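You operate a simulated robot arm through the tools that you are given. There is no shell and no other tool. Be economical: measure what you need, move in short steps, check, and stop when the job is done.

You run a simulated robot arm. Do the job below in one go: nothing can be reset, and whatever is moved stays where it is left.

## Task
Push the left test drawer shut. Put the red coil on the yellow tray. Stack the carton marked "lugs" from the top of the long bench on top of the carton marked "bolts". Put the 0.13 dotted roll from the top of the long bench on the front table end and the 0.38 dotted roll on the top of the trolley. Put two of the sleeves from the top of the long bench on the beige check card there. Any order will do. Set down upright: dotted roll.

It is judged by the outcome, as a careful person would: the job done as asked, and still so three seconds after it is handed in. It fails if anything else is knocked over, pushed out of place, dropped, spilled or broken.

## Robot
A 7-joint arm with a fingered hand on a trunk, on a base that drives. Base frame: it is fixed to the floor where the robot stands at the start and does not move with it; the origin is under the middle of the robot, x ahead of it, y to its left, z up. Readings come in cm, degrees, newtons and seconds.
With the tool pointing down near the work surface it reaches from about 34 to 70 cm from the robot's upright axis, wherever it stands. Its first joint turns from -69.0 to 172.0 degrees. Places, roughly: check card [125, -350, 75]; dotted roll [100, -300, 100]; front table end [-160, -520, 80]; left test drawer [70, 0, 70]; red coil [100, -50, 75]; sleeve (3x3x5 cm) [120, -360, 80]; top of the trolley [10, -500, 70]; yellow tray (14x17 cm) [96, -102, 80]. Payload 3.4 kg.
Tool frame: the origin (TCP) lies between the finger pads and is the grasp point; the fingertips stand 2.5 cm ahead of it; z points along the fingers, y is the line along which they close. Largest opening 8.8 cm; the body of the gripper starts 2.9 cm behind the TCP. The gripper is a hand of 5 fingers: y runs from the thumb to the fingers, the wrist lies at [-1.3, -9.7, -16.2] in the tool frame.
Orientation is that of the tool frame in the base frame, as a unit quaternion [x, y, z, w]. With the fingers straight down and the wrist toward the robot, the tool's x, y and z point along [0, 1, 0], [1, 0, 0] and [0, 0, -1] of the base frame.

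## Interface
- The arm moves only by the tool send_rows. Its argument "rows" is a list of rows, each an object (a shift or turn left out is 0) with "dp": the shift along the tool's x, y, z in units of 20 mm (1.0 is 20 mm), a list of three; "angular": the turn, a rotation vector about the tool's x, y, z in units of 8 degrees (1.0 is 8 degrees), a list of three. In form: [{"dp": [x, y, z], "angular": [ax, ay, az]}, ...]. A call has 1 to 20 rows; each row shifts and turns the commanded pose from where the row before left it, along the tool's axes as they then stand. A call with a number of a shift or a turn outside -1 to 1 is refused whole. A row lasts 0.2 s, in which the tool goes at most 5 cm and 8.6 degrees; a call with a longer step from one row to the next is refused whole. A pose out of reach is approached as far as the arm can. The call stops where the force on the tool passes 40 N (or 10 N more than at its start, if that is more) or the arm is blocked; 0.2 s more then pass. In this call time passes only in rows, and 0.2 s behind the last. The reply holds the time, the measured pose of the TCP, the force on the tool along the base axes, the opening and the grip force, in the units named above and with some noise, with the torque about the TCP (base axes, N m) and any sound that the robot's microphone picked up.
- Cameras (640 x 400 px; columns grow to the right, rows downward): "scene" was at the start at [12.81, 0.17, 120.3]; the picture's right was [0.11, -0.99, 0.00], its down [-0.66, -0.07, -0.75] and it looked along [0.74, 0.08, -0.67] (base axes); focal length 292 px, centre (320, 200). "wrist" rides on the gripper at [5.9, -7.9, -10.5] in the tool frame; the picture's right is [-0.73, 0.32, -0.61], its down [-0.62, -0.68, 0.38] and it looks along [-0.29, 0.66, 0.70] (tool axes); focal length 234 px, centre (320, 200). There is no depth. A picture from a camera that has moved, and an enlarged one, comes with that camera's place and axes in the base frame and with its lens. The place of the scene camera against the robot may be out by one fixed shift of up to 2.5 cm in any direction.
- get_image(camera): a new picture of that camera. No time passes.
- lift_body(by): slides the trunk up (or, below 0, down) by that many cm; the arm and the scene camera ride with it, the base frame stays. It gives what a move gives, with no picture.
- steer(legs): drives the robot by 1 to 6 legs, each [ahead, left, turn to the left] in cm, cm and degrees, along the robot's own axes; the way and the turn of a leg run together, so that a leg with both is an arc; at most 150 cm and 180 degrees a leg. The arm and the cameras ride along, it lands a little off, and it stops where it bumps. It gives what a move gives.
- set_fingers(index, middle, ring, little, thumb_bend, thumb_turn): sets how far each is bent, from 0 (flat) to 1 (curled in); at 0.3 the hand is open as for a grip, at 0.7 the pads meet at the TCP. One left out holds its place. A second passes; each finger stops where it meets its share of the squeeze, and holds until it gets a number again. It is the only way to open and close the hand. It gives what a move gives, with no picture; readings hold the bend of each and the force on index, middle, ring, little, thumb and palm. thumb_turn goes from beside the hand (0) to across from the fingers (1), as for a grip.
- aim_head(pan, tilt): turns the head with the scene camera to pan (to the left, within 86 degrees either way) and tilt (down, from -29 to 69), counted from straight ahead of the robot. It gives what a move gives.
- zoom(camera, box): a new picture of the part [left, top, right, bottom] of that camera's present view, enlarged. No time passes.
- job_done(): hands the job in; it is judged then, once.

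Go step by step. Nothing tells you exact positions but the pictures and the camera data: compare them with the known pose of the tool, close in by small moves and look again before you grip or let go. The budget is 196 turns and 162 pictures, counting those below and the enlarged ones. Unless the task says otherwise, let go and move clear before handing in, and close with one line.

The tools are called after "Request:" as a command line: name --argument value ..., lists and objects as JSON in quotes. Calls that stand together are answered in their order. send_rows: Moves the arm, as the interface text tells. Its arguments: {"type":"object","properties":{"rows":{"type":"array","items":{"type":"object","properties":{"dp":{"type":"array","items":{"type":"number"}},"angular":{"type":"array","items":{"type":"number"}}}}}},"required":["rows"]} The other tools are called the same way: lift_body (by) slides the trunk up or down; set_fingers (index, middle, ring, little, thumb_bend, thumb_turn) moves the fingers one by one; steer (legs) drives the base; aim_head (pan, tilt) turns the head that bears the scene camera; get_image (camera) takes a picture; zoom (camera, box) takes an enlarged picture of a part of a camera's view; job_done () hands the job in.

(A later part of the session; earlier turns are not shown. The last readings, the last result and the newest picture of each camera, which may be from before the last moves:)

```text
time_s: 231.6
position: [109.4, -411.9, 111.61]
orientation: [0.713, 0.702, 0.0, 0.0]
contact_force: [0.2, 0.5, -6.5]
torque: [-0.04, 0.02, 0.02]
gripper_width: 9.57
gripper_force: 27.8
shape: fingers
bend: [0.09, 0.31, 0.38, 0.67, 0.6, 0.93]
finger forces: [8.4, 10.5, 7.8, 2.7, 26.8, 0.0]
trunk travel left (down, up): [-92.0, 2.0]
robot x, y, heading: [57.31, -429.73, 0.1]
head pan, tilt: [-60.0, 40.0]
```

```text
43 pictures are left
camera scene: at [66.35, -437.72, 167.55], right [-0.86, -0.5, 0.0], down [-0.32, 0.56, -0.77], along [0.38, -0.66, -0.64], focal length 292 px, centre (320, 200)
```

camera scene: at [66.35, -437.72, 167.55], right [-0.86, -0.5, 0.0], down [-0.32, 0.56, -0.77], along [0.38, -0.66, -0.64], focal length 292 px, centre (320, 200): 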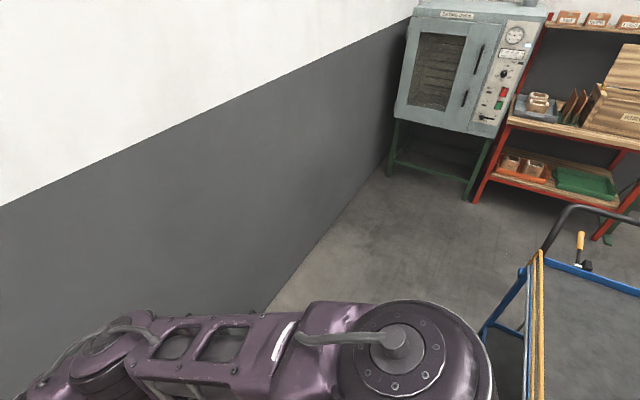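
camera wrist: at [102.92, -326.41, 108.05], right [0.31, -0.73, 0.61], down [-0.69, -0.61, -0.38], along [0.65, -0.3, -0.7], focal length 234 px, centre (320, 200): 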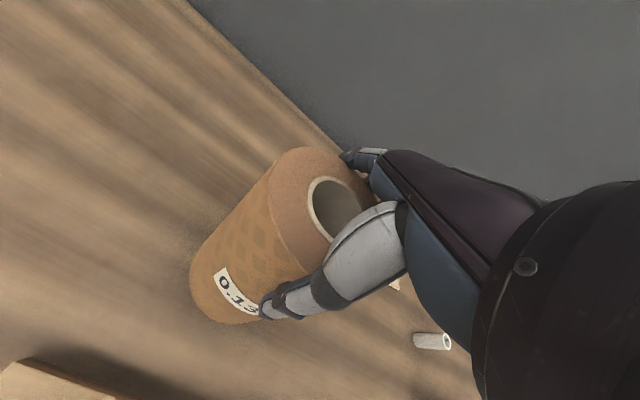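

The passage on the east side is free (wall at x≈134). I turn by 180° to the right, back up to x≈85, then strafe south to y≈-610.

Request:
steer --legs '[[0, 0, -90], [0, 0, -90], [-27, 0, 0]]'

Request:
steer --legs '[[0, 90, 0], [0, 90, 0]]'

Request:
aim_head --pan 0 --tilt 25

Request:
get_image --camera "scene"

```text
time_s: 241.2
position: [32.43, -447.16, 111.66]
orientation: [-0.701, 0.713, 0.0, 0.0]
contact_force: [-0.1, 0.4, -6.5]
torque: [0.04, -0.03, -0.03]
gripper_width: 9.48
gripper_force: 25.7
shape: fingers
bend: [0.1, 0.31, 0.38, 0.68, 0.59, 0.93]
finger forces: [7.9, 9.4, 7.4, 2.5, 24.1, 0.0]
trunk travel left (down, up): [-92.0, 2.0]
robot x, y, heading: [84.42, -429.49, -179.7]
head pan, tilt: [-60.0, 40.0]
```

```text
time_s: 250.2
position: [32.17, -626.26, 111.58]
orientation: [-0.698, 0.716, 0.0, 0.0]
contact_force: [0.1, 0.2, -5.5]
torque: [0.02, -0.02, -0.01]
gripper_width: 9.46
gripper_force: 25.6
shape: fingers
bend: [0.1, 0.31, 0.38, 0.68, 0.59, 0.93]
finger forces: [7.8, 9.2, 7.4, 2.5, 23.7, 0.0]
trunk travel left (down, up): [-92.0, 2.0]
robot x, y, heading: [84.04, -609.09, 179.8]
head pan, tilt: [-60.0, 40.0]
```

```text
time_s: 251.5
position: [32.14, -626.18, 111.49]
orientation: [-0.698, 0.716, 0.001, 0.001]
contact_force: [-0.3, -0.2, -6.4]
torque: [0.03, 0.01, 0.02]
gripper_width: 9.47
gripper_force: 24.8
shape: fingers
bend: [0.1, 0.31, 0.38, 0.68, 0.59, 0.93]
finger forces: [7.8, 9.2, 7.4, 2.5, 23.8, 0.1]
trunk travel left (down, up): [-92.0, 2.0]
robot x, y, heading: [84.15, -609.12, 179.8]
head pan, tilt: [0.0, 25.0]
```

```text
42 pictures are left
camera scene: at [69.26, -609.7, 169.88], right [0.01, 1.0, 0.0], down [0.42, 0.0, -0.91], along [-0.91, 0.01, -0.42], focal length 292 px, centre (320, 200)
```

scene: 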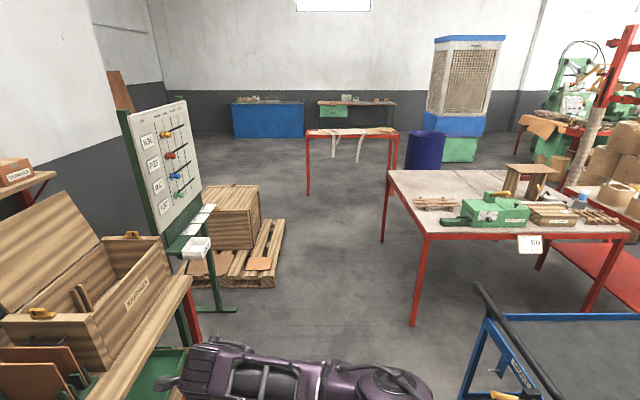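

The route west is clear; the empty end of the front table (around (-160, -520)) is visible. I re-tighten the grip, then drive west and turn to face the table.

Request:
set_fingers --index 0.75 --middle 0.75 --ring 0.75 --little 0.75 --thumb_bend 0.75

Request:
steer --legs '[[0, 8, 0], [0, -16, 0], [113, 0, 0], [112, 0, 0], [0, 0, -90]]'

Request:
aim_head --pan 0 --tilt 35

Request:
get_image --camera "scene"

Request:
get_image --camera "wrist"

```text
time_s: 252.5
position: [32.13, -626.14, 111.61]
orientation: [-0.698, 0.716, 0.001, 0.001]
contact_force: [0.8, -0.3, -7.1]
torque: [0.05, 0.01, 0.0]
gripper_width: 8.69
gripper_force: 34.1
shape: fingers
bend: [0.1, 0.35, 0.43, 0.74, 0.56, 0.92]
finger forces: [15.1, 9.0, 7.3, 4.2, 32.4, 0.0]
trunk travel left (down, up): [-92.0, 2.0]
robot x, y, heading: [84.06, -608.74, 179.6]
head pan, tilt: [0.0, 25.0]
```

```text
time_s: 269.1
position: [-155.95, -543.04, 111.49]
orientation: [0.03, 1.0, 0.0, 0.001]
contact_force: [-0.3, 0.3, -7.2]
torque: [-0.02, -0.05, -0.03]
gripper_width: 8.62
gripper_force: 31.2
shape: fingers
bend: [0.1, 0.35, 0.44, 0.74, 0.57, 0.92]
finger forces: [13.5, 8.5, 7.1, 4.1, 29.3, 0.0]
trunk travel left (down, up): [-92.0, 2.0]
robot x, y, heading: [-140.52, -595.96, 87.7]
head pan, tilt: [0.0, 25.0]
```

```text
time_s: 269.8
position: [-155.95, -543.05, 111.55]
orientation: [0.031, 1.0, 0.0, 0.001]
contact_force: [-0.3, -0.3, -6.3]
torque: [0.01, -0.03, -0.03]
gripper_width: 8.65
gripper_force: 31.3
shape: fingers
bend: [0.1, 0.35, 0.44, 0.74, 0.57, 0.92]
finger forces: [13.5, 8.7, 7.2, 4.0, 29.3, 0.1]
trunk travel left (down, up): [-92.0, 2.0]
robot x, y, heading: [-140.97, -595.58, 87.5]
head pan, tilt: [0.0, 35.0]
```

```text
41 pictures are left
camera scene: at [-140.65, -582.51, 168.31], right [1.0, -0.04, 0.0], down [-0.02, -0.57, -0.82], along [0.03, 0.82, -0.57], focal length 292 px, centre (320, 200)
```

scene: 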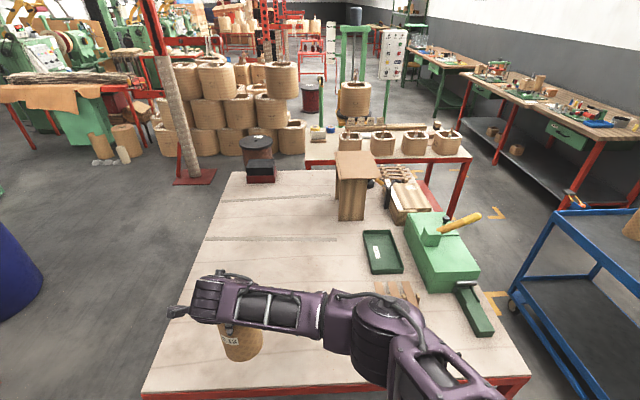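

```text
40 pictures are left
camera wrist: at [-162.4, -550.57, 122.13], right [0.74, 0.28, 0.61], down [0.58, -0.72, -0.38], along [0.33, 0.64, -0.7], focal length 234 px, centre (320, 200)
```

wrist: 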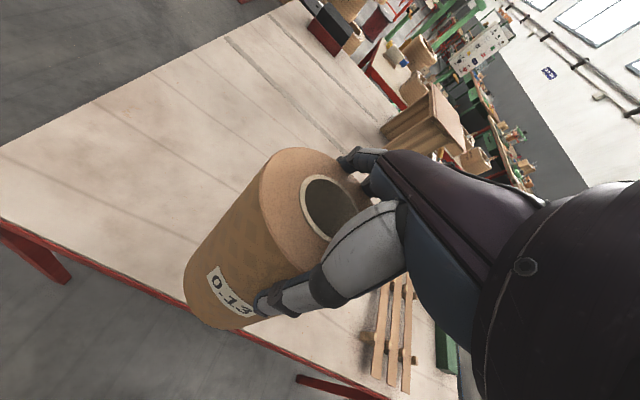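

The end of the front table is free here. I move the roll over (-160, -523).

Request:
steer --legs '[[20, 5, 2.3]]'

Request:
lift_body --by -11

Request:
zoom --camera "wrist" --box '[160, 120, 420, 350]'

Request:
get_image --camera "scene"

```text
time_s: 271.4
position: [-162.47, -523.87, 111.76]
orientation: [0.011, 1.0, 0.0, 0.0]
contact_force: [0.4, 0.5, -6.0]
torque: [-0.02, -0.03, 0.05]
gripper_width: 8.63
gripper_force: 30.9
shape: fingers
bend: [0.1, 0.35, 0.44, 0.74, 0.57, 0.92]
finger forces: [13.4, 8.7, 7.4, 4.2, 29.3, 0.0]
trunk travel left (down, up): [-92.0, 2.0]
robot x, y, heading: [-145.01, -575.64, 89.9]
head pan, tilt: [0.0, 35.0]
```

```text
time_s: 272.9
position: [-162.67, -523.71, 100.53]
orientation: [0.01, 1.0, 0.0, 0.001]
contact_force: [0.7, 0.7, -6.6]
torque: [0.01, -0.06, -0.01]
gripper_width: 8.62
gripper_force: 31.2
shape: fingers
bend: [0.1, 0.35, 0.44, 0.74, 0.57, 0.92]
finger forces: [13.4, 8.6, 7.3, 4.2, 29.2, 0.0]
trunk travel left (down, up): [-81.0, 13.0]
robot x, y, heading: [-145.1, -575.4, 89.8]
head pan, tilt: [0.0, 35.0]
```

```text
1.74 times, centred on (290, 235) of wrist
camera zoom: at [-168.74, -531.43, 111.14], right [0.73, 0.31, 0.61], down [0.61, -0.69, -0.38], along [0.3, 0.65, -0.7], focal length 407 px, centre (372, 139)
```

zoom: 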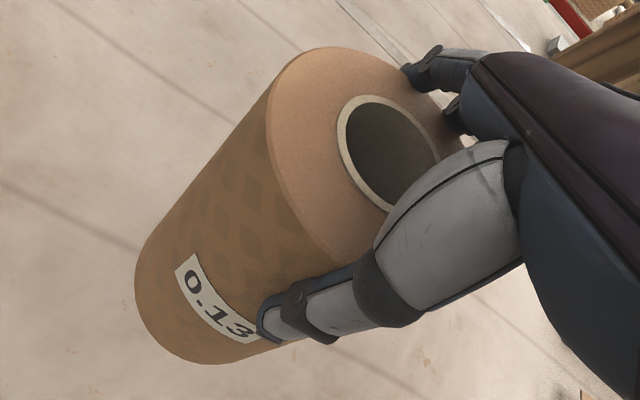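

```text
38 pictures are left
camera scene: at [-145.72, -562.43, 157.31], right [1.0, 0.0, 0.0], down [0.0, -0.57, -0.82], along [0.0, 0.82, -0.57], focal length 292 px, centre (320, 200)
```

scene: 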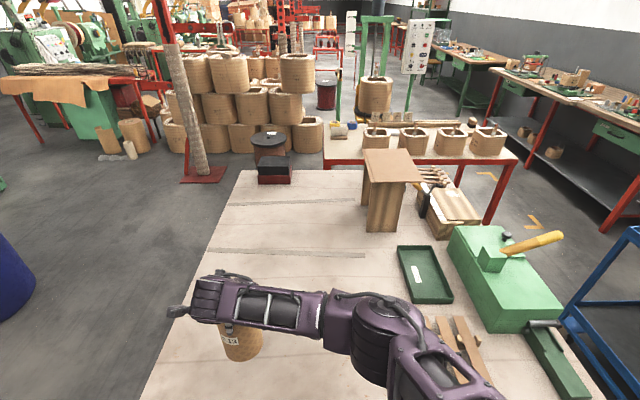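

The roll seems to lean about 6° (bottom towards me). I correct the pitch, shift nothing else, and zoom the scene to check.

Request:
send_rows --rows '[{"angular": [-0.35, 0, 0]}, {"angular": [-0.34, 0, 0]}]'

Request:
zoom --camera "wrist" --box '[160, 120, 420, 350]'

Request:
zoom --camera "scene" --box '[150, 260, 350, 390]'

```text
time_s: 273.5
position: [-162.66, -523.78, 100.59]
orientation: [0.01, 0.999, 0.048, 0.002]
contact_force: [-0.2, 0.1, -6.5]
torque: [0.01, -0.08, -0.02]
gripper_width: 8.65
gripper_force: 31.5
shape: fingers
bend: [0.1, 0.35, 0.44, 0.74, 0.57, 0.92]
finger forces: [13.1, 8.4, 7.2, 4.2, 29.4, 0.1]
trunk travel left (down, up): [-81.0, 13.0]
robot x, y, heading: [-145.54, -575.4, 89.9]
head pan, tilt: [0.0, 35.0]
```

```text
1.74 times, centred on (290, 235) of wrist
camera zoom: at [-168.75, -532.43, 110.33], right [0.73, 0.25, 0.64], down [0.61, -0.65, -0.45], along [0.3, 0.71, -0.63], focal length 407 px, centre (372, 139)
```

zoom: 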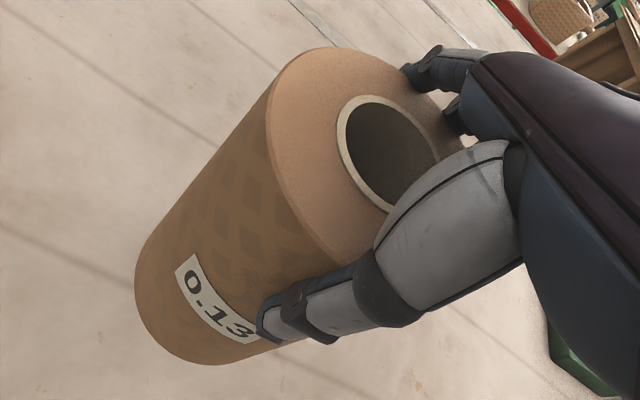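

```text
3.08 times, centred on (250, 325) of scene
camera zoom: at [-145.73, -562.43, 157.31], right [1.0, 0.0, 0.0], down [0.0, -0.57, -0.82], along [0.0, 0.82, -0.57], focal length 898 px, centre (535, -185)
```

zoom: 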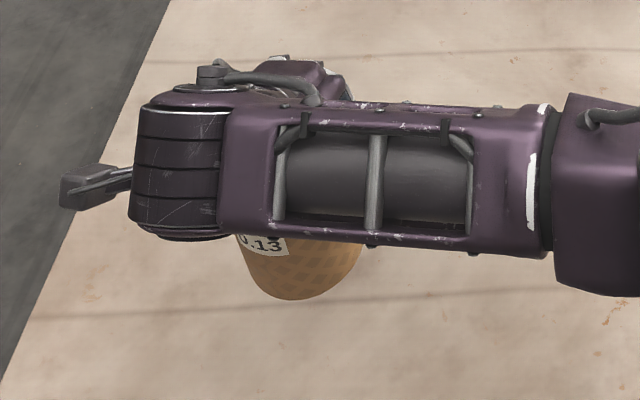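

Now it matches upright. I lower by trunk 4 cm, then feel with small vertical steps.

Request:
lift_body --by -4

Request:
send_rows --rows '[{"dp": [0, -0.02, 0.2]}, {"dp": [0, -0.02, 0.2]}, {"dp": [0, -0.02, 0.2]}, {"dp": [0, -0.02, 0.2]}]'

```text
time_s: 274.3
position: [-162.62, -523.78, 96.65]
orientation: [0.01, 0.999, 0.047, 0.001]
contact_force: [0.8, -0.9, -6.0]
torque: [-0.04, -0.07, -0.01]
gripper_width: 8.61
gripper_force: 30.8
shape: fingers
bend: [0.1, 0.35, 0.44, 0.74, 0.57, 0.92]
finger forces: [13.1, 8.6, 7.1, 4.1, 29.4, 0.0]
trunk travel left (down, up): [-77.0, 17.0]
robot x, y, heading: [-145.19, -575.53, 90.2]
head pan, tilt: [0.0, 35.0]
```

```text
time_s: 275.3
position: [-162.64, -523.7, 94.93]
orientation: [0.011, 0.999, 0.048, 0.001]
contact_force: [-0.6, 0.0, -6.2]
torque: [-0.06, -0.05, 0.0]
gripper_width: 8.62
gripper_force: 30.7
shape: fingers
bend: [0.1, 0.36, 0.44, 0.74, 0.57, 0.92]
finger forces: [13.1, 8.7, 7.2, 4.2, 29.3, 0.1]
trunk travel left (down, up): [-77.0, 17.0]
robot x, y, heading: [-145.33, -575.5, 90.0]
head pan, tilt: [0.0, 35.0]
```

Request:
send_rows --rows '[{"dp": [0, -0.015, 0.15]}, {"dp": [0, -0.015, 0.15]}, {"dp": [0, -0.015, 0.15]}]'

Request:
zoom --camera "scene" --box '[150, 240, 350, 380]'

```text
time_s: 276.1
position: [-162.68, -523.65, 93.99]
orientation: [0.01, 0.999, 0.048, 0.0]
contact_force: [-0.2, -0.5, -6.3]
torque: [-0.02, -0.03, 0.01]
gripper_width: 8.63
gripper_force: 31.5
shape: fingers
bend: [0.1, 0.36, 0.44, 0.74, 0.57, 0.92]
finger forces: [13.0, 8.7, 7.2, 4.1, 29.2, 0.0]
trunk travel left (down, up): [-77.0, 17.0]
robot x, y, heading: [-145.1, -575.38, 89.9]
head pan, tilt: [0.0, 35.0]
```

```text
2.86 times, centred on (250, 310) of scene
camera zoom: at [-145.73, -562.42, 153.3], right [1.0, 0.0, 0.0], down [0.0, -0.57, -0.82], along [0.0, 0.82, -0.57], focal length 834 px, centre (520, -114)
```

zoom: 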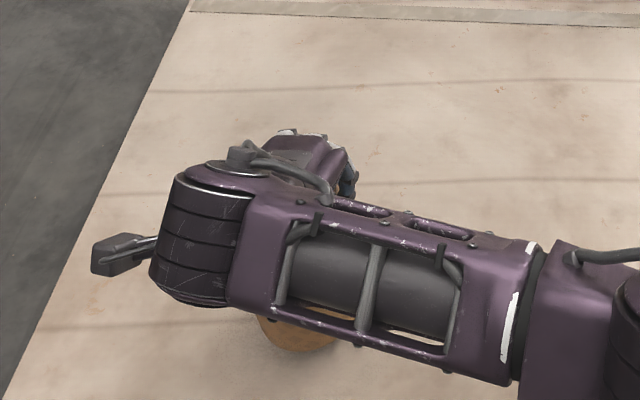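

No contact yet; continue.

Request:
send_rows --rows '[{"dp": [0, -0.015, 0.15]}, {"dp": [0, -0.015, 0.15]}, {"dp": [0, -0.015, 0.15]}, {"dp": [0, -0.015, 0.15]}]'

```text
time_s: 277.1
position: [-162.59, -523.69, 92.89]
orientation: [0.01, 0.999, 0.047, 0.001]
contact_force: [0.2, -0.2, -6.5]
torque: [-0.05, -0.1, 0.01]
gripper_width: 8.63
gripper_force: 31.0
shape: fingers
bend: [0.1, 0.36, 0.44, 0.74, 0.57, 0.92]
finger forces: [13.0, 8.5, 7.2, 4.0, 29.1, 0.0]
trunk travel left (down, up): [-77.0, 17.0]
robot x, y, heading: [-145.2, -576.1, 89.8]
head pan, tilt: [0.0, 35.0]
```

Request:
send_rows --rows '[{"dp": [0, -0.015, 0.15]}, {"dp": [0, -0.015, 0.15]}, {"dp": [0, -0.015, 0.15]}, {"dp": [0, -0.015, 0.15]}, {"dp": [0, -0.015, 0.15]}, {"dp": [0, -0.015, 0.15]}]'

Request:
get_image --camera "wrist"

```text
time_s: 278.5
position: [-162.46, -523.86, 91.5]
orientation: [0.01, 0.999, 0.052, -0.001]
contact_force: [6.3, -1.4, 14.1]
torque: [0.17, 0.21, -0.06]
gripper_width: 8.63
gripper_force: 34.4
shape: fingers
bend: [0.09, 0.35, 0.44, 0.74, 0.57, 0.92]
finger forces: [14.4, 9.9, 8.0, 5.0, 30.7, 0.0]
trunk travel left (down, up): [-77.0, 17.0]
robot x, y, heading: [-145.11, -575.97, 90.0]
head pan, tilt: [0.0, 35.0]
```

```text
34 pictures are left
camera wrist: at [-168.53, -532.67, 101.16], right [0.73, 0.24, 0.64], down [0.61, -0.65, -0.45], along [0.3, 0.72, -0.63], focal length 234 px, centre (320, 200)
```

wrist: 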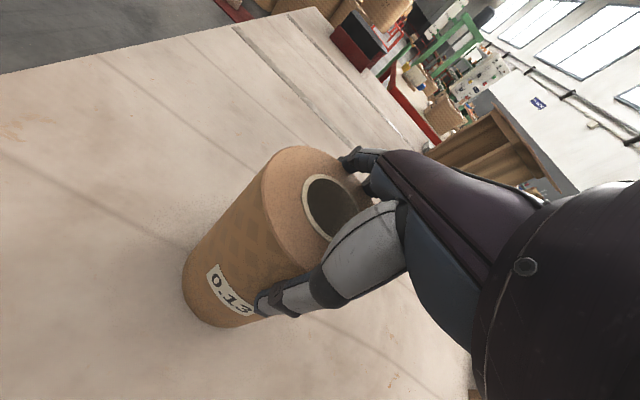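

Contact. I open the hand and rise vertically.

Request:
set_fingers --index 0.1 --middle 0.1 --ring 0.1 --little 0.1 --thumb_bend 0.08

Request:
send_rows --rows '[{"dp": [0, 0.03, -0.3]}, {"dp": [0, 0.03, -0.3]}, {"dp": [0, 0.05, -0.5]}, {"dp": [0, 0.1, -1]}, {"dp": [0, 0.1, -1]}, {"dp": [0, 0.1, -1]}]'

Request:
lift_body --by 8

Request:
get_image --camera "wrist"

```text
time_s: 279.5
position: [-162.51, -523.83, 91.26]
orientation: [0.01, 0.999, 0.049, 0.001]
contact_force: [-0.6, 0.3, 3.2]
torque: [0.14, 0.03, 0.01]
gripper_width: 12.33
gripper_force: 1.3
shape: fingers
bend: [0.08, 0.1, 0.1, 0.1, 0.08, 0.98]
finger forces: [2.8, 0.1, 0.1, 0.0, 0.0, 0.1]
trunk travel left (down, up): [-77.0, 17.0]
robot x, y, heading: [-145.27, -575.63, 89.7]
head pan, tilt: [0.0, 35.0]
```

```text
time_s: 280.8
position: [-154.31, -520.57, 94.16]
orientation: [0.048, 0.995, 0.055, 0.068]
contact_force: [-0.5, -0.8, 0.4]
torque: [-0.02, -0.01, 0.02]
gripper_width: 12.08
gripper_force: 0.0
shape: fingers
bend: [0.1, 0.1, 0.1, 0.1, 0.08, 0.98]
finger forces: [0.1, 0.0, 0.0, 0.0, 0.0, 0.0]
out of reach, approached as far as the arm can: row 6
trunk travel left (down, up): [-77.0, 17.0]
robot x, y, heading: [-145.14, -575.56, 89.8]
head pan, tilt: [0.0, 35.0]
stopped in row 6: the arm was blocked; the commanded pose is now the measured one
```

```text
time_s: 282.0
position: [-154.17, -520.59, 102.25]
orientation: [0.048, 0.995, 0.053, 0.068]
contact_force: [-0.2, -0.5, 0.2]
torque: [0.01, 0.01, -0.03]
gripper_width: 12.06
gripper_force: 0.0
shape: fingers
bend: [0.1, 0.1, 0.1, 0.1, 0.08, 0.98]
finger forces: [0.1, 0.1, 0.1, 0.0, 0.0, 0.1]
trunk travel left (down, up): [-85.0, 9.0]
robot x, y, heading: [-145.15, -575.86, 89.7]
head pan, tilt: [0.0, 35.0]
```

```text
33 pictures are left
camera wrist: at [-162.29, -528.86, 110.87], right [0.66, 0.18, 0.73], down [0.61, -0.7, -0.37], along [0.44, 0.69, -0.57], focal length 234 px, centre (320, 200)
```

wrist: 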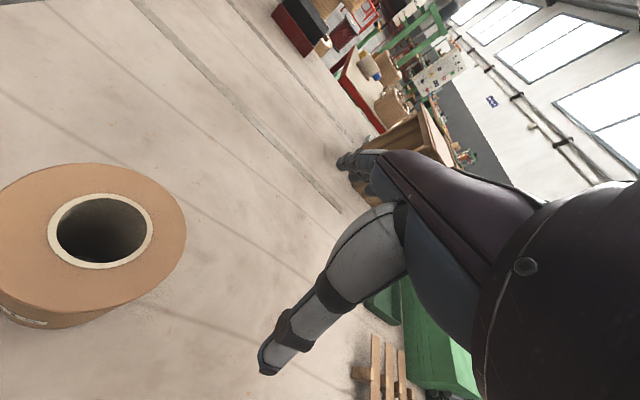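

The roll stands upright at (-163.5, -523); the arm jumped sideways at a limit but touched nothing. I raise and back away, then check with the scene camera.

Request:
lift_body --by 8

Request:
steer --legs '[[-30, 0, 0]]'

Request:
get_image --camera "scene"

```text
time_s: 283.2
position: [-154.11, -520.61, 110.07]
orientation: [0.047, 0.995, 0.053, 0.068]
contact_force: [0.5, -0.8, 0.3]
torque: [-0.03, 0.0, 0.03]
gripper_width: 12.08
gripper_force: 0.0
shape: fingers
bend: [0.1, 0.1, 0.1, 0.1, 0.08, 0.98]
finger forces: [0.0, 0.0, 0.0, 0.0, 0.0, 0.0]
trunk travel left (down, up): [-93.0, 1.0]
robot x, y, heading: [-145.33, -575.91, 89.8]
head pan, tilt: [0.0, 35.0]
```

```text
time_s: 285.2
position: [-154.28, -550.14, 110.12]
orientation: [0.047, 0.995, 0.054, 0.069]
contact_force: [-0.2, 0.0, -1.0]
torque: [0.01, 0.01, 0.02]
gripper_width: 12.07
gripper_force: 0.0
shape: fingers
bend: [0.1, 0.1, 0.1, 0.1, 0.08, 0.98]
finger forces: [0.0, 0.0, 0.0, 0.0, 0.1, 0.0]
trunk travel left (down, up): [-93.0, 1.0]
robot x, y, heading: [-145.12, -605.03, 90.0]
head pan, tilt: [0.0, 35.0]
```

```text
32 pictures are left
camera scene: at [-145.71, -591.96, 169.3], right [1.0, 0.0, 0.0], down [0.0, -0.57, -0.82], along [0.0, 0.82, -0.57], focal length 292 px, centre (320, 200)
```

scene: 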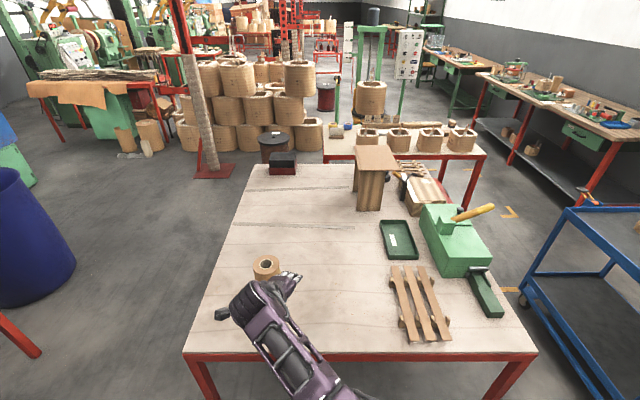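

The 0.13 roll stands well. I back off further and restore the arm's side posture with a level tool.

Request:
steer --legs '[[-5, 0, 0]]'

Request:
send_rows --rows '[{"angular": [0.4, 0.47, 0]}, {"angular": [0.4, 0.46, 0]}, {"dp": [1, 0, 0]}, {"dp": [1, 0, 0]}, {"dp": [1, 0, 0]}, {"dp": [1, 0, 0]}, {"dp": [1, 0, 0]}, {"dp": [0.5, -1, 0]}, {"dp": [0.5, -1, 0]}, {"dp": [0.5, -1, 0]}, {"dp": [0, -1, 0]}]'

Request:
get_image --camera "scene"

```text
time_s: 286.1
position: [-154.21, -554.76, 109.85]
orientation: [0.048, 0.995, 0.052, 0.069]
contact_force: [0.5, 0.4, 0.1]
torque: [-0.01, 0.01, 0.01]
gripper_width: 12.07
gripper_force: 0.1
shape: fingers
bend: [0.1, 0.1, 0.1, 0.1, 0.08, 0.98]
finger forces: [0.0, 0.0, 0.0, 0.1, 0.0, 0.1]
trunk travel left (down, up): [-93.0, 1.0]
robot x, y, heading: [-145.23, -610.05, 90.1]
head pan, tilt: [0.0, 35.0]
```

```text
time_s: 288.5
position: [-168.13, -561.98, 109.82]
orientation: [0.048, 0.999, 0.0, 0.001]
contact_force: [-0.4, 0.5, 0.3]
torque: [0.03, 0.02, -0.03]
gripper_width: 12.08
gripper_force: 0.1
shape: fingers
bend: [0.1, 0.1, 0.1, 0.1, 0.08, 0.98]
finger forces: [0.1, 0.1, 0.0, 0.0, 0.0, 0.0]
trunk travel left (down, up): [-93.0, 1.0]
robot x, y, heading: [-145.05, -610.09, 90.1]
head pan, tilt: [0.0, 35.0]
```

```text
31 pictures are left
camera scene: at [-145.71, -597.1, 169.32], right [1.0, 0.0, 0.0], down [0.0, -0.57, -0.82], along [0.0, 0.82, -0.57], focal length 292 px, centre (320, 200)
```

scene: 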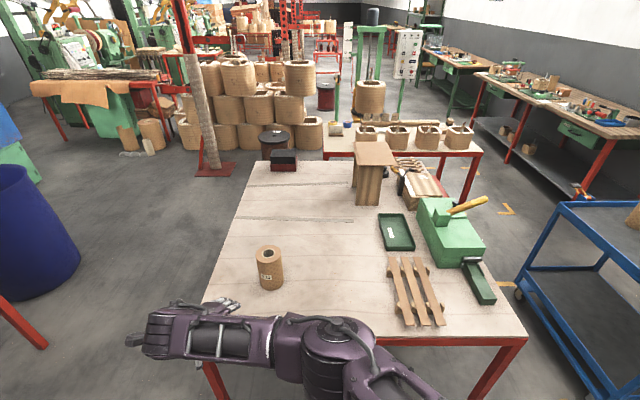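

Next the sleeves. I drive back the same way: east behind the trolley, north past it, then west to the bench front.

Request:
steer --legs '[[0, 0, -90], [111, 0, 0], [112, 0, 0], [0, 90, 0], [0, 89, 0]]'

Request:
steer --legs '[[-75, 0, 0], [0, 65, 0]]'

```text
time_s: 312.0
position: [125.13, -408.16, 110.01]
orientation: [0.739, 0.674, 0.0, 0.002]
contact_force: [-0.1, -0.2, -0.3]
torque: [0.02, 0.01, 0.02]
gripper_width: 12.11
gripper_force: 0.1
shape: fingers
bend: [0.1, 0.1, 0.1, 0.1, 0.08, 0.98]
finger forces: [0.0, 0.0, 0.1, 0.1, 0.1, 0.1]
trunk travel left (down, up): [-93.0, 1.0]
robot x, y, heading: [77.14, -431.4, 0.2]
head pan, tilt: [0.0, 35.0]
```

```text
time_s: 319.3
position: [49.26, -343.51, 109.95]
orientation: [0.74, 0.673, 0.0, 0.003]
contact_force: [0.4, 0.5, -0.4]
torque: [0.01, -0.02, 0.01]
gripper_width: 12.08
gripper_force: 0.1
shape: fingers
bend: [0.1, 0.1, 0.1, 0.1, 0.08, 0.98]
finger forces: [0.0, 0.0, 0.0, 0.0, 0.1, 0.0]
trunk travel left (down, up): [-93.0, 1.0]
robot x, y, heading: [1.28, -366.47, 0.3]
head pan, tilt: [0.0, 35.0]
```

I lower the trunk for a comfortable reach, raise the hand by the arm, and head for the yellow sleeve near (109, -382).

Request:
lift_body --by -25

Request:
send_rows --rows '[{"dp": [0, 0, -1], "angular": [0, 0, -0.35]}, {"dp": [0, 0, -1], "angular": [0, 0, -0.3]}, {"dp": [0, 0, -1]}, {"dp": [0, 0, -1]}, {"dp": [0, 0, -1]}, {"dp": [0, 0, -1]}, {"dp": [0, 0, -1]}, {"dp": [0, 0, -1]}, {"dp": [0, 0, -1]}, {"dp": [0, 0, -1]}, {"dp": [-1, 0, 0]}, {"dp": [-1, 0, 0]}, {"dp": [-1, 0.5, 0]}, {"dp": [-1, 0.5, 0]}, {"dp": [-1, 1, 0]}, {"dp": [-1, 1, 0]}]'

Request:
steer --legs '[[0, -25, 0], [35, 0, 0]]'

Request:
get_image --camera "scene"

Request:
get_image --camera "wrist"

```text
time_s: 321.9
position: [49.18, -343.48, 84.93]
orientation: [0.74, 0.673, 0.0, 0.002]
contact_force: [-0.2, -0.8, 0.0]
torque: [0.06, -0.01, -0.01]
gripper_width: 12.08
gripper_force: 0.1
shape: fingers
bend: [0.1, 0.1, 0.1, 0.1, 0.08, 0.98]
finger forces: [0.0, 0.0, 0.0, 0.1, 0.1, 0.1]
trunk travel left (down, up): [-68.0, 26.0]
robot x, y, heading: [0.63, -365.98, -0.1]
head pan, tilt: [0.0, 35.0]
```

```text
time_s: 325.3
position: [55.12, -355.43, 104.88]
orientation: [0.708, 0.706, 0.0, 0.002]
contact_force: [-0.1, -0.2, 0.5]
torque: [-0.01, 0.0, 0.0]
gripper_width: 12.08
gripper_force: 0.0
shape: fingers
bend: [0.1, 0.1, 0.1, 0.1, 0.08, 0.98]
finger forces: [0.0, 0.1, 0.0, 0.0, 0.0, 0.0]
trunk travel left (down, up): [-68.0, 26.0]
robot x, y, heading: [1.15, -365.99, -0.2]
head pan, tilt: [0.0, 35.0]
```

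```text
time_s: 329.0
position: [90.08, -380.67, 105.07]
orientation: [0.709, 0.706, -0.001, 0.002]
contact_force: [-0.6, 0.7, 0.1]
torque: [0.0, -0.02, 0.01]
gripper_width: 12.07
gripper_force: 0.0
shape: fingers
bend: [0.1, 0.1, 0.1, 0.1, 0.08, 0.98]
finger forces: [0.0, 0.0, 0.0, 0.0, 0.0, 0.0]
trunk travel left (down, up): [-68.0, 26.0]
robot x, y, heading: [36.07, -391.38, 0.0]
head pan, tilt: [0.0, 35.0]
```

```text
30 pictures are left
camera scene: at [49.28, -392.11, 144.31], right [0.0, -1.0, 0.0], down [-0.57, 0.0, -0.82], along [0.82, 0.0, -0.57], focal length 292 px, centre (320, 200)
```

scene: 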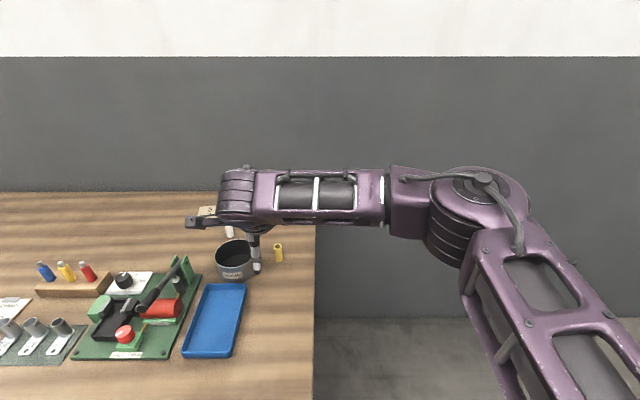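

```text
29 pictures are left
camera wrist: at [82.15, -374.63, 115.49], right [0.32, -0.73, 0.61], down [-0.68, -0.62, -0.38], along [0.66, -0.3, -0.69], focal length 234 px, centre (320, 200)
```

wrist: 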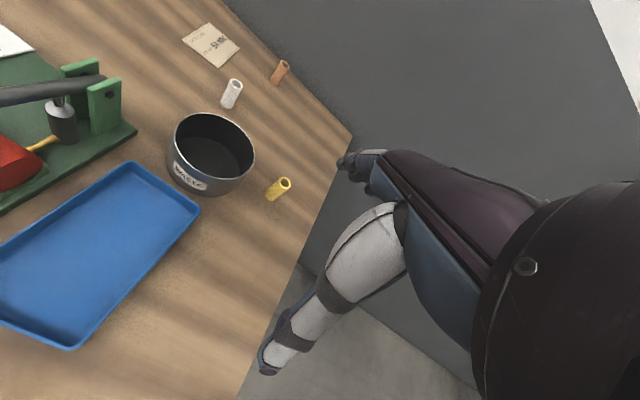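

Yellow sleeve at (108.5, -380.4), white at (118.7, -363.3), card x 124–135, y −349.5…−356.5. I drive forward over the yellow sleeve.

Request:
set_fingers --index 0.3 --middle 0.35 --ring 0.35 --little 0.3 --thumb_bend 0.35

Request:
steer --legs '[[18.4, 0.3, 0]]'

Request:
send_rows --rows '[{"dp": [0, 0, 1]}, {"dp": [0, 0, 1]}, {"dp": [0, 0, 1]}, {"dp": [0, 0, 1]}, {"dp": [0, 0, 1]}]'

Request:
get_image --camera "wrist"

```text
time_s: 330.0
position: [90.07, -380.74, 105.01]
orientation: [0.709, 0.705, 0.0, 0.002]
contact_force: [-0.6, 0.0, 0.4]
torque: [-0.01, 0.01, -0.01]
gripper_width: 7.98
gripper_force: 0.0
shape: fingers
bend: [0.3, 0.35, 0.35, 0.3, 0.35, 0.98]
finger forces: [0.0, 0.0, 0.0, 0.0, 0.1, 0.0]
trunk travel left (down, up): [-68.0, 26.0]
robot x, y, heading: [35.73, -391.3, -0.0]
head pan, tilt: [0.0, 35.0]
```

```text
time_s: 331.6
position: [107.55, -380.24, 104.97]
orientation: [0.709, 0.705, -0.001, 0.003]
contact_force: [-0.1, -0.7, 0.3]
torque: [-0.05, 0.0, 0.01]
gripper_width: 8.01
gripper_force: 0.1
shape: fingers
bend: [0.3, 0.35, 0.35, 0.3, 0.35, 0.98]
finger forces: [0.1, 0.0, 0.0, 0.1, 0.0, 0.1]
trunk travel left (down, up): [-68.0, 26.0]
robot x, y, heading: [54.07, -391.23, -0.0]
head pan, tilt: [0.0, 35.0]
stopped in leg 1: the robot was blocked; the commanded pose is now the measured one
```

```text
time_s: 332.8
position: [107.62, -380.33, 94.94]
orientation: [0.708, 0.706, 0.0, 0.002]
contact_force: [0.2, 0.0, 0.3]
torque: [-0.01, -0.02, 0.01]
gripper_width: 7.99
gripper_force: 0.1
shape: fingers
bend: [0.3, 0.35, 0.35, 0.3, 0.35, 0.98]
finger forces: [0.1, 0.1, 0.1, 0.1, 0.0, 0.1]
trunk travel left (down, up): [-68.0, 26.0]
robot x, y, heading: [52.79, -391.25, 0.1]
head pan, tilt: [0.0, 35.0]
```

```text
28 pictures are left
camera wrist: at [99.63, -374.35, 105.47], right [0.32, -0.72, 0.61], down [-0.68, -0.62, -0.38], along [0.66, -0.29, -0.69], focal length 234 px, centre (320, 200)
```

wrist: 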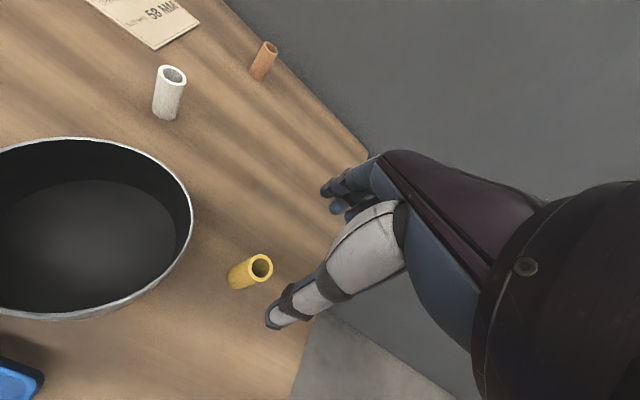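

Exactly over the yellow sleeve. Down and grip with thumb, middle and ring.

Request:
send_rows --rows '[{"dp": [0, 0, 1]}, {"dp": [0, 0, 1]}, {"dp": [0, 0, 1]}, {"dp": [0, 0, 1]}, {"dp": [0, 0, 0.9]}, {"dp": [0, 0, 0.4]}]'

Request:
get_image --camera "wrist"

```text
time_s: 334.2
position: [107.41, -380.35, 84.59]
orientation: [0.708, 0.706, 0.002, 0.004]
contact_force: [0.4, -0.4, 8.0]
torque: [-0.06, -0.37, -0.03]
gripper_width: 7.97
gripper_force: 3.9
shape: fingers
bend: [0.3, 0.33, 0.35, 0.3, 0.35, 0.98]
finger forces: [0.0, 7.4, 0.0, 0.0, 0.0, 0.0]
trunk travel left (down, up): [-68.0, 26.0]
robot x, y, heading: [53.62, -390.97, 0.0]
head pan, tilt: [0.0, 35.0]
```

```text
27 pictures are left
camera wrist: at [99.5, -374.4, 95.08], right [0.32, -0.73, 0.61], down [-0.68, -0.62, -0.39], along [0.66, -0.29, -0.69], focal length 234 px, centre (320, 200)
```

wrist: 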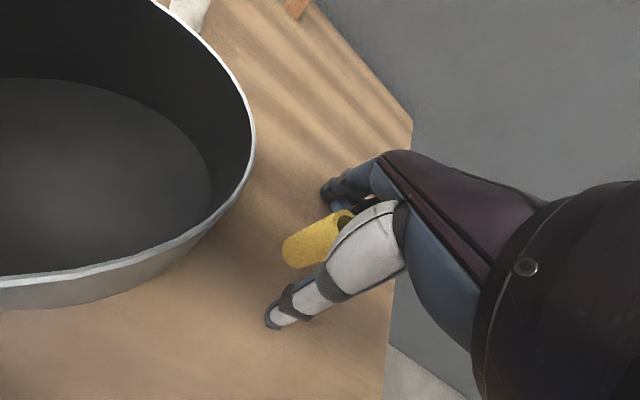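

The middle fingertip touches the table; raise 0.4 cm and close thumb, middle, ring.

Request:
send_rows --rows '[{"dp": [0, 0, -0.25]}]'

Request:
set_fingers --middle 0.7 --ring 0.7 --thumb_bend 0.7

Request:
send_rows --rows '[{"dp": [0, 0, -0.5]}, {"dp": [0, 0, -0.5]}, {"dp": [0, 0, -1]}]'

Request:
get_image --camera "wrist"

```text
time_s: 334.6
position: [107.58, -380.2, 84.91]
orientation: [0.708, 0.706, -0.001, 0.002]
contact_force: [0.1, 1.0, -0.3]
torque: [-0.02, 0.03, 0.0]
gripper_width: 7.98
gripper_force: 0.0
shape: fingers
bend: [0.3, 0.35, 0.35, 0.3, 0.35, 0.98]
finger forces: [0.0, 0.0, 0.0, 0.0, 0.0, 0.0]
trunk travel left (down, up): [-68.0, 26.0]
robot x, y, heading: [53.03, -390.87, -0.0]
head pan, tilt: [0.0, 35.0]
```

```text
time_s: 335.6
position: [107.53, -380.25, 84.95]
orientation: [0.709, 0.705, -0.001, 0.002]
contact_force: [0.3, -0.4, -1.1]
torque: [0.01, 0.0, -0.01]
gripper_width: 4.49
gripper_force: 1.0
shape: fingers
bend: [0.3, 0.68, 0.7, 0.3, 0.67, 0.97]
finger forces: [0.1, 1.9, 0.1, 0.1, 1.8, 0.0]
trunk travel left (down, up): [-68.0, 26.0]
robot x, y, heading: [53.85, -391.37, -0.0]
head pan, tilt: [0.0, 35.0]
```

```text
time_s: 336.4
position: [107.67, -380.36, 89.04]
orientation: [0.708, 0.706, 0.0, 0.003]
contact_force: [0.8, 0.6, 0.5]
torque: [-0.03, -0.02, 0.02]
gripper_width: 4.23
gripper_force: 0.1
shape: fingers
bend: [0.3, 0.7, 0.7, 0.3, 0.7, 0.97]
finger forces: [0.0, 0.0, 0.0, 0.1, 0.0, 0.0]
trunk travel left (down, up): [-68.0, 26.0]
robot x, y, heading: [53.79, -391.24, -0.1]
head pan, tilt: [0.0, 35.0]
```

```text
26 pictures are left
camera wrist: at [99.66, -374.39, 99.45], right [0.32, -0.72, 0.61], down [-0.68, -0.62, -0.38], along [0.66, -0.3, -0.69], focal length 234 px, centre (320, 200)
```

wrist: 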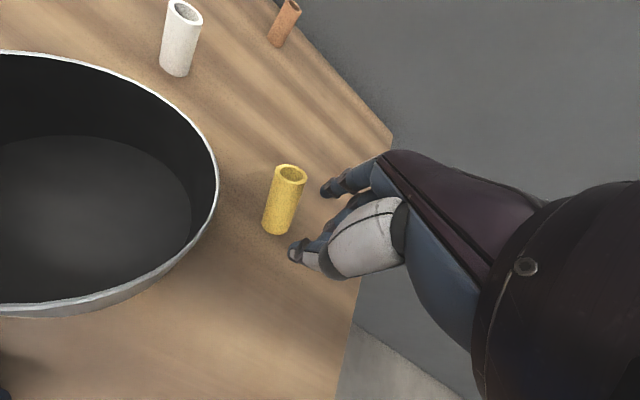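

The sleeve slipped aside. I zoom in to see how it stands.

Request:
zoom --camera "wrist" --box '[220, 120, 400, 290]'

```text
2.35 times, centred on (310, 205) of wrist
camera zoom: at [99.66, -374.39, 99.45], right [0.32, -0.72, 0.61], down [-0.68, -0.62, -0.38], along [0.66, -0.3, -0.69], focal length 551 px, centre (344, 188)
```

zoom: 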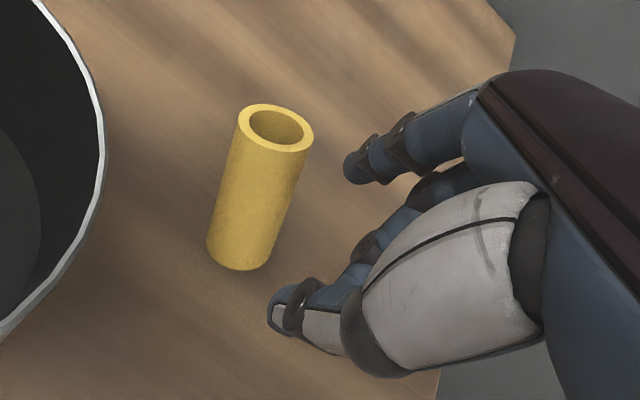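

It may still be tipping. I let a second pass and look again.

Request:
set_fingers --index 0.3 --middle 0.3 --ring 0.3 --little 0.3 --thumb_bend 0.3

Request:
send_rows --rows '[{"dp": [0, 0, -1]}, {"dp": [0, 0, -1]}, {"dp": [0, 0, -1]}, {"dp": [0, 0, -1]}]'

Request:
get_image --camera "wrist"

```text
time_s: 337.4
position: [107.55, -380.35, 88.94]
orientation: [0.709, 0.705, 0.001, 0.002]
contact_force: [0.4, -0.4, 0.3]
torque: [-0.01, -0.03, -0.02]
gripper_width: 8.43
gripper_force: 0.1
shape: fingers
bend: [0.3, 0.3, 0.3, 0.3, 0.3, 0.97]
finger forces: [0.0, 0.0, 0.0, 0.0, 0.0, 0.1]
trunk travel left (down, up): [-68.0, 26.0]
robot x, y, heading: [53.42, -391.0, 0.0]
head pan, tilt: [0.0, 35.0]
```

```text
time_s: 338.4
position: [107.6, -380.2, 97.03]
orientation: [0.708, 0.706, 0.0, 0.002]
contact_force: [-0.4, 0.2, -0.1]
torque: [-0.02, 0.01, -0.02]
gripper_width: 8.46
gripper_force: 0.0
shape: fingers
bend: [0.3, 0.3, 0.3, 0.3, 0.3, 0.97]
finger forces: [0.1, 0.0, 0.0, 0.0, 0.1, 0.0]
trunk travel left (down, up): [-68.0, 26.0]
robot x, y, heading: [53.27, -391.46, -0.3]
head pan, tilt: [0.0, 35.0]
```

```text
24 pictures are left
camera wrist: at [99.55, -374.31, 107.45], right [0.32, -0.72, 0.61], down [-0.68, -0.62, -0.38], along [0.66, -0.29, -0.69], focal length 234 px, centre (320, 200)
```

wrist: 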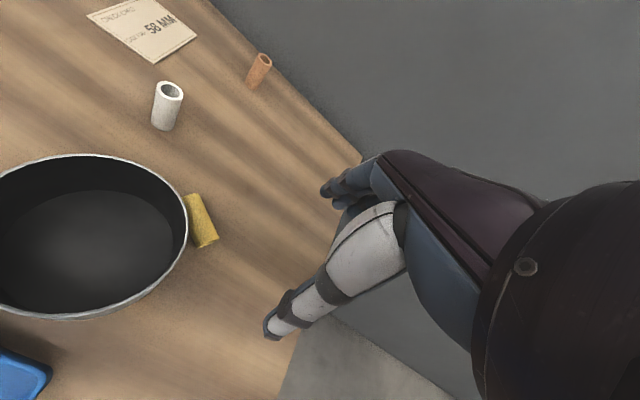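

The yellow sleeve fell and rolled against the waste can at about (110, -373.8). I'll nudge its free end away from the can with the pinched fingertips so it can be gripped; first position the hand.

Request:
set_fingers --index 0.7 --middle 1 --ring 1 --little 1 --thumb_bend 0.7

Request:
send_rows --rows '[{"dp": [0.6, -0.35, 0]}, {"dp": [0.6, -0.35, 0]}, {"dp": [0, 0, 1]}, {"dp": [0, 0, 1]}, {"dp": [0, 0, 1]}]'

Request:
get_image --camera "wrist"

```text
time_s: 339.4
position: [107.54, -380.37, 96.84]
orientation: [0.708, 0.706, -0.001, 0.002]
contact_force: [0.5, 0.2, -0.2]
torque: [-0.03, 0.0, 0.03]
gripper_width: 0.02
gripper_force: 0.1
shape: fingers
bend: [0.7, 1.0, 1.0, 1.0, 0.7, 0.97]
finger forces: [0.0, 0.0, 0.0, 0.1, 0.0, 0.0]
trunk travel left (down, up): [-68.0, 26.0]
robot x, y, heading: [53.69, -391.34, 0.1]
head pan, tilt: [0.0, 35.0]
```

```text
time_s: 340.6
position: [106.18, -377.82, 90.84]
orientation: [0.708, 0.706, 0.0, 0.003]
contact_force: [0.1, 0.1, 0.9]
torque: [-0.01, 0.0, 0.0]
gripper_width: 0.0
gripper_force: 0.0
shape: fingers
bend: [0.7, 1.0, 1.0, 1.0, 0.7, 0.97]
finger forces: [0.0, 0.0, 0.1, 0.1, 0.0, 0.1]
trunk travel left (down, up): [-68.0, 26.0]
robot x, y, heading: [53.58, -391.1, 0.1]
head pan, tilt: [0.0, 35.0]
```

```text
23 pictures are left
camera wrist: at [98.22, -371.99, 101.37], right [0.32, -0.72, 0.61], down [-0.68, -0.62, -0.38], along [0.66, -0.29, -0.69], focal length 234 px, centre (320, 200)
```

wrist: 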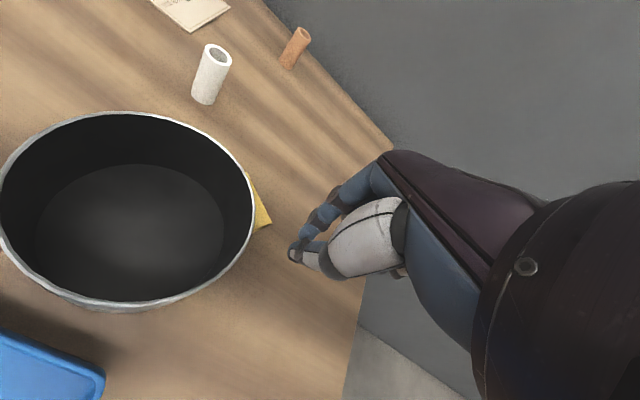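

Positioned south-west of the sleeve's free end. I descend and push slowly in +x.

Request:
send_rows --rows '[{"dp": [0, 0, 1]}, {"dp": [0, 0, 1]}, {"dp": [0, 0, 1]}, {"dp": [0, 0, 0.55]}, {"dp": [0, 0.3, 0]}, {"dp": [0, 0.3, 0]}, {"dp": [0, 0.3, 0]}, {"dp": [0, 0.3, 0]}, {"dp": [0, 0.3, 0]}, {"dp": [0, 0.3, 0]}, {"dp": [0, 0.3, 0]}, {"dp": [0, 0.3, 0]}]'

Request:
get_image --camera "wrist"

```text
time_s: 341.9
position: [106.87, -377.62, 84.71]
orientation: [0.707, 0.708, 0.009, 0.002]
contact_force: [-5.3, -2.5, 28.0]
torque: [0.07, 0.61, 0.07]
gripper_width: 0.3
gripper_force: 14.4
shape: fingers
bend: [0.7, 1.0, 1.0, 1.0, 0.69, 0.99]
finger forces: [0.1, 0.0, 0.1, 0.2, 28.6, 0.0]
trunk travel left (down, up): [-68.0, 26.0]
robot x, y, heading: [53.57, -391.18, 0.2]
head pan, tilt: [0.0, 35.0]
stopped in row 6: the force on the tool passed its limit (the readings are from after the stop); the commanded pose is now the measured one
```

```text
22 pictures are left
camera wrist: at [98.63, -371.79, 95.14], right [0.31, -0.73, 0.61], down [-0.67, -0.62, -0.4], along [0.67, -0.28, -0.69], focal length 234 px, centre (320, 200)
```

wrist: 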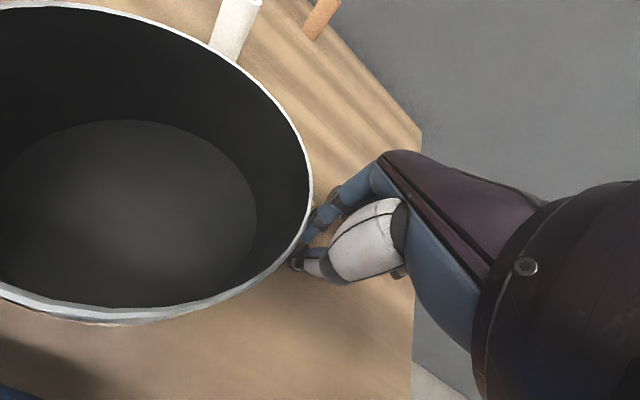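

The thumb tip pressed the table; I raise 0.7 cm and push.

Request:
send_rows --rows '[{"dp": [0, 0, -0.4], "angular": [0.1, 0, 0]}, {"dp": [0, 0.3, 0]}, {"dp": [0, 0.3, 0]}, {"dp": [0, 0.3, 0]}, {"dp": [0, 0.3, 0]}, {"dp": [0, 0.3, 0]}, {"dp": [0, 0.3, 0]}, {"dp": [0, 0.3, 0]}, {"dp": [0, 0.3, 0]}]'

Request:
send_rows --rows '[{"dp": [0, -0.3, -0.5]}, {"dp": [0, 0, -1]}, {"dp": [0, 0, -1]}, {"dp": [0, 0, -1]}, {"dp": [0, 0, -1]}, {"dp": [-0.5, 0, -1]}]'

Request:
get_image --camera "wrist"

```text
time_s: 343.9
position: [111.59, -377.66, 84.8]
orientation: [0.707, 0.707, -0.001, -0.004]
contact_force: [0.8, -0.4, -0.3]
torque: [-0.01, -0.01, 0.04]
gripper_width: 0.0
gripper_force: 0.1
shape: fingers
bend: [0.7, 1.0, 1.0, 1.0, 0.7, 0.98]
finger forces: [0.0, 0.0, 0.0, 0.0, 0.0, 0.0]
trunk travel left (down, up): [-68.0, 26.0]
robot x, y, heading: [53.59, -391.09, 0.2]
head pan, tilt: [0.0, 35.0]
```

```text
time_s: 345.3
position: [111.14, -378.72, 95.89]
orientation: [0.708, 0.706, -0.001, -0.004]
contact_force: [0.1, -0.3, 0.0]
torque: [0.05, -0.01, -0.03]
gripper_width: 0.0
gripper_force: 0.1
shape: fingers
bend: [0.7, 1.0, 1.0, 1.0, 0.7, 0.98]
finger forces: [0.0, 0.1, 0.0, 0.1, 0.0, 0.0]
trunk travel left (down, up): [-68.0, 26.0]
robot x, y, heading: [53.28, -391.27, -0.1]
head pan, tilt: [0.0, 35.0]
```

```text
21 pictures are left
camera wrist: at [103.22, -372.88, 106.48], right [0.33, -0.73, 0.6], down [-0.68, -0.62, -0.38], along [0.65, -0.29, -0.7], focal length 234 px, centre (320, 200)
```

wrist: 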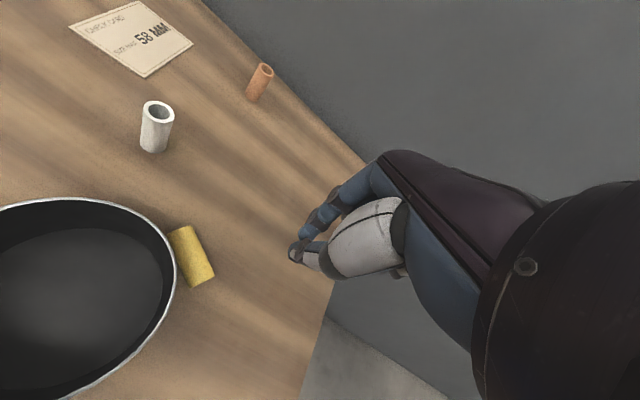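

The push passed just south of it. I retry slightly further north (y≈-376.5).

Request:
send_rows --rows '[{"dp": [0.3, -0.9, 0]}, {"dp": [0.4, -0.9, 0]}, {"dp": [0.4, -0.8, 0]}, {"dp": [0, 0, 1]}, {"dp": [0, 0, 1]}, {"dp": [0, 0, 1]}, {"dp": [0, 0, 1]}, {"dp": [0, 0, 1]}, {"dp": [0, 0, 0.5]}, {"dp": [0, 0.3, 0]}, {"dp": [0, 0.3, 0]}, {"dp": [0, 0.3, 0]}, {"dp": [0, 0.3, 0]}, {"dp": [0, 0.3, 0]}, {"dp": [0, 0.3, 0]}, {"dp": [0, 0.3, 0]}, {"dp": [0, 0.3, 0]}]'

Request:
send_rows --rows '[{"dp": [0, -0.3, -0.5]}, {"dp": [0, 0, -1]}, {"dp": [0, 0, -1]}, {"dp": [0, 0, -1]}, {"dp": [0, 0, -1]}, {"dp": [-0.5, 0, -1]}]'

Request:
get_image --camera "wrist"

```text
time_s: 348.9
position: [110.75, -376.42, 84.95]
orientation: [0.707, 0.707, -0.001, -0.002]
contact_force: [-1.0, 0.1, -0.2]
torque: [-0.01, 0.01, -0.01]
gripper_width: 0.0
gripper_force: 0.1
shape: fingers
bend: [0.7, 1.0, 1.0, 1.0, 0.7, 0.98]
finger forces: [0.0, 0.0, 0.0, 0.0, 0.0, 0.0]
trunk travel left (down, up): [-68.0, 26.0]
robot x, y, heading: [53.46, -391.18, -0.1]
head pan, tilt: [0.0, 35.0]
```

```text
time_s: 350.3
position: [110.16, -377.47, 95.9]
orientation: [0.708, 0.706, -0.001, -0.004]
contact_force: [0.0, 0.1, 0.5]
torque: [-0.03, 0.01, -0.01]
gripper_width: 0.02
gripper_force: 0.1
shape: fingers
bend: [0.7, 1.0, 1.0, 1.0, 0.7, 0.98]
finger forces: [0.1, 0.1, 0.1, 0.0, 0.0, 0.1]
trunk travel left (down, up): [-68.0, 26.0]
robot x, y, heading: [53.34, -390.83, -0.1]
head pan, tilt: [0.0, 35.0]
```

```text
20 pictures are left
camera wrist: at [102.25, -371.7, 106.53], right [0.33, -0.73, 0.6], down [-0.68, -0.62, -0.38], along [0.65, -0.29, -0.7], focal length 234 px, centre (320, 200)
```

wrist: 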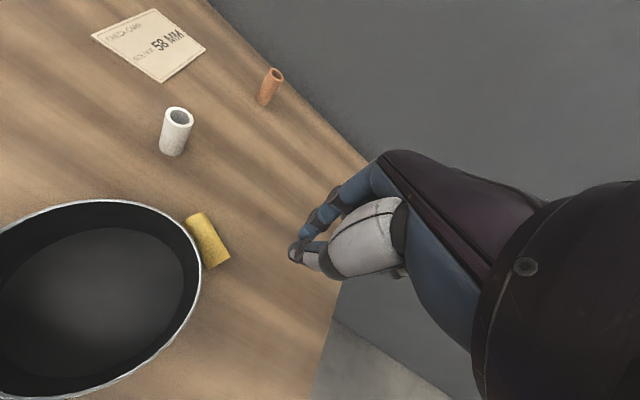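

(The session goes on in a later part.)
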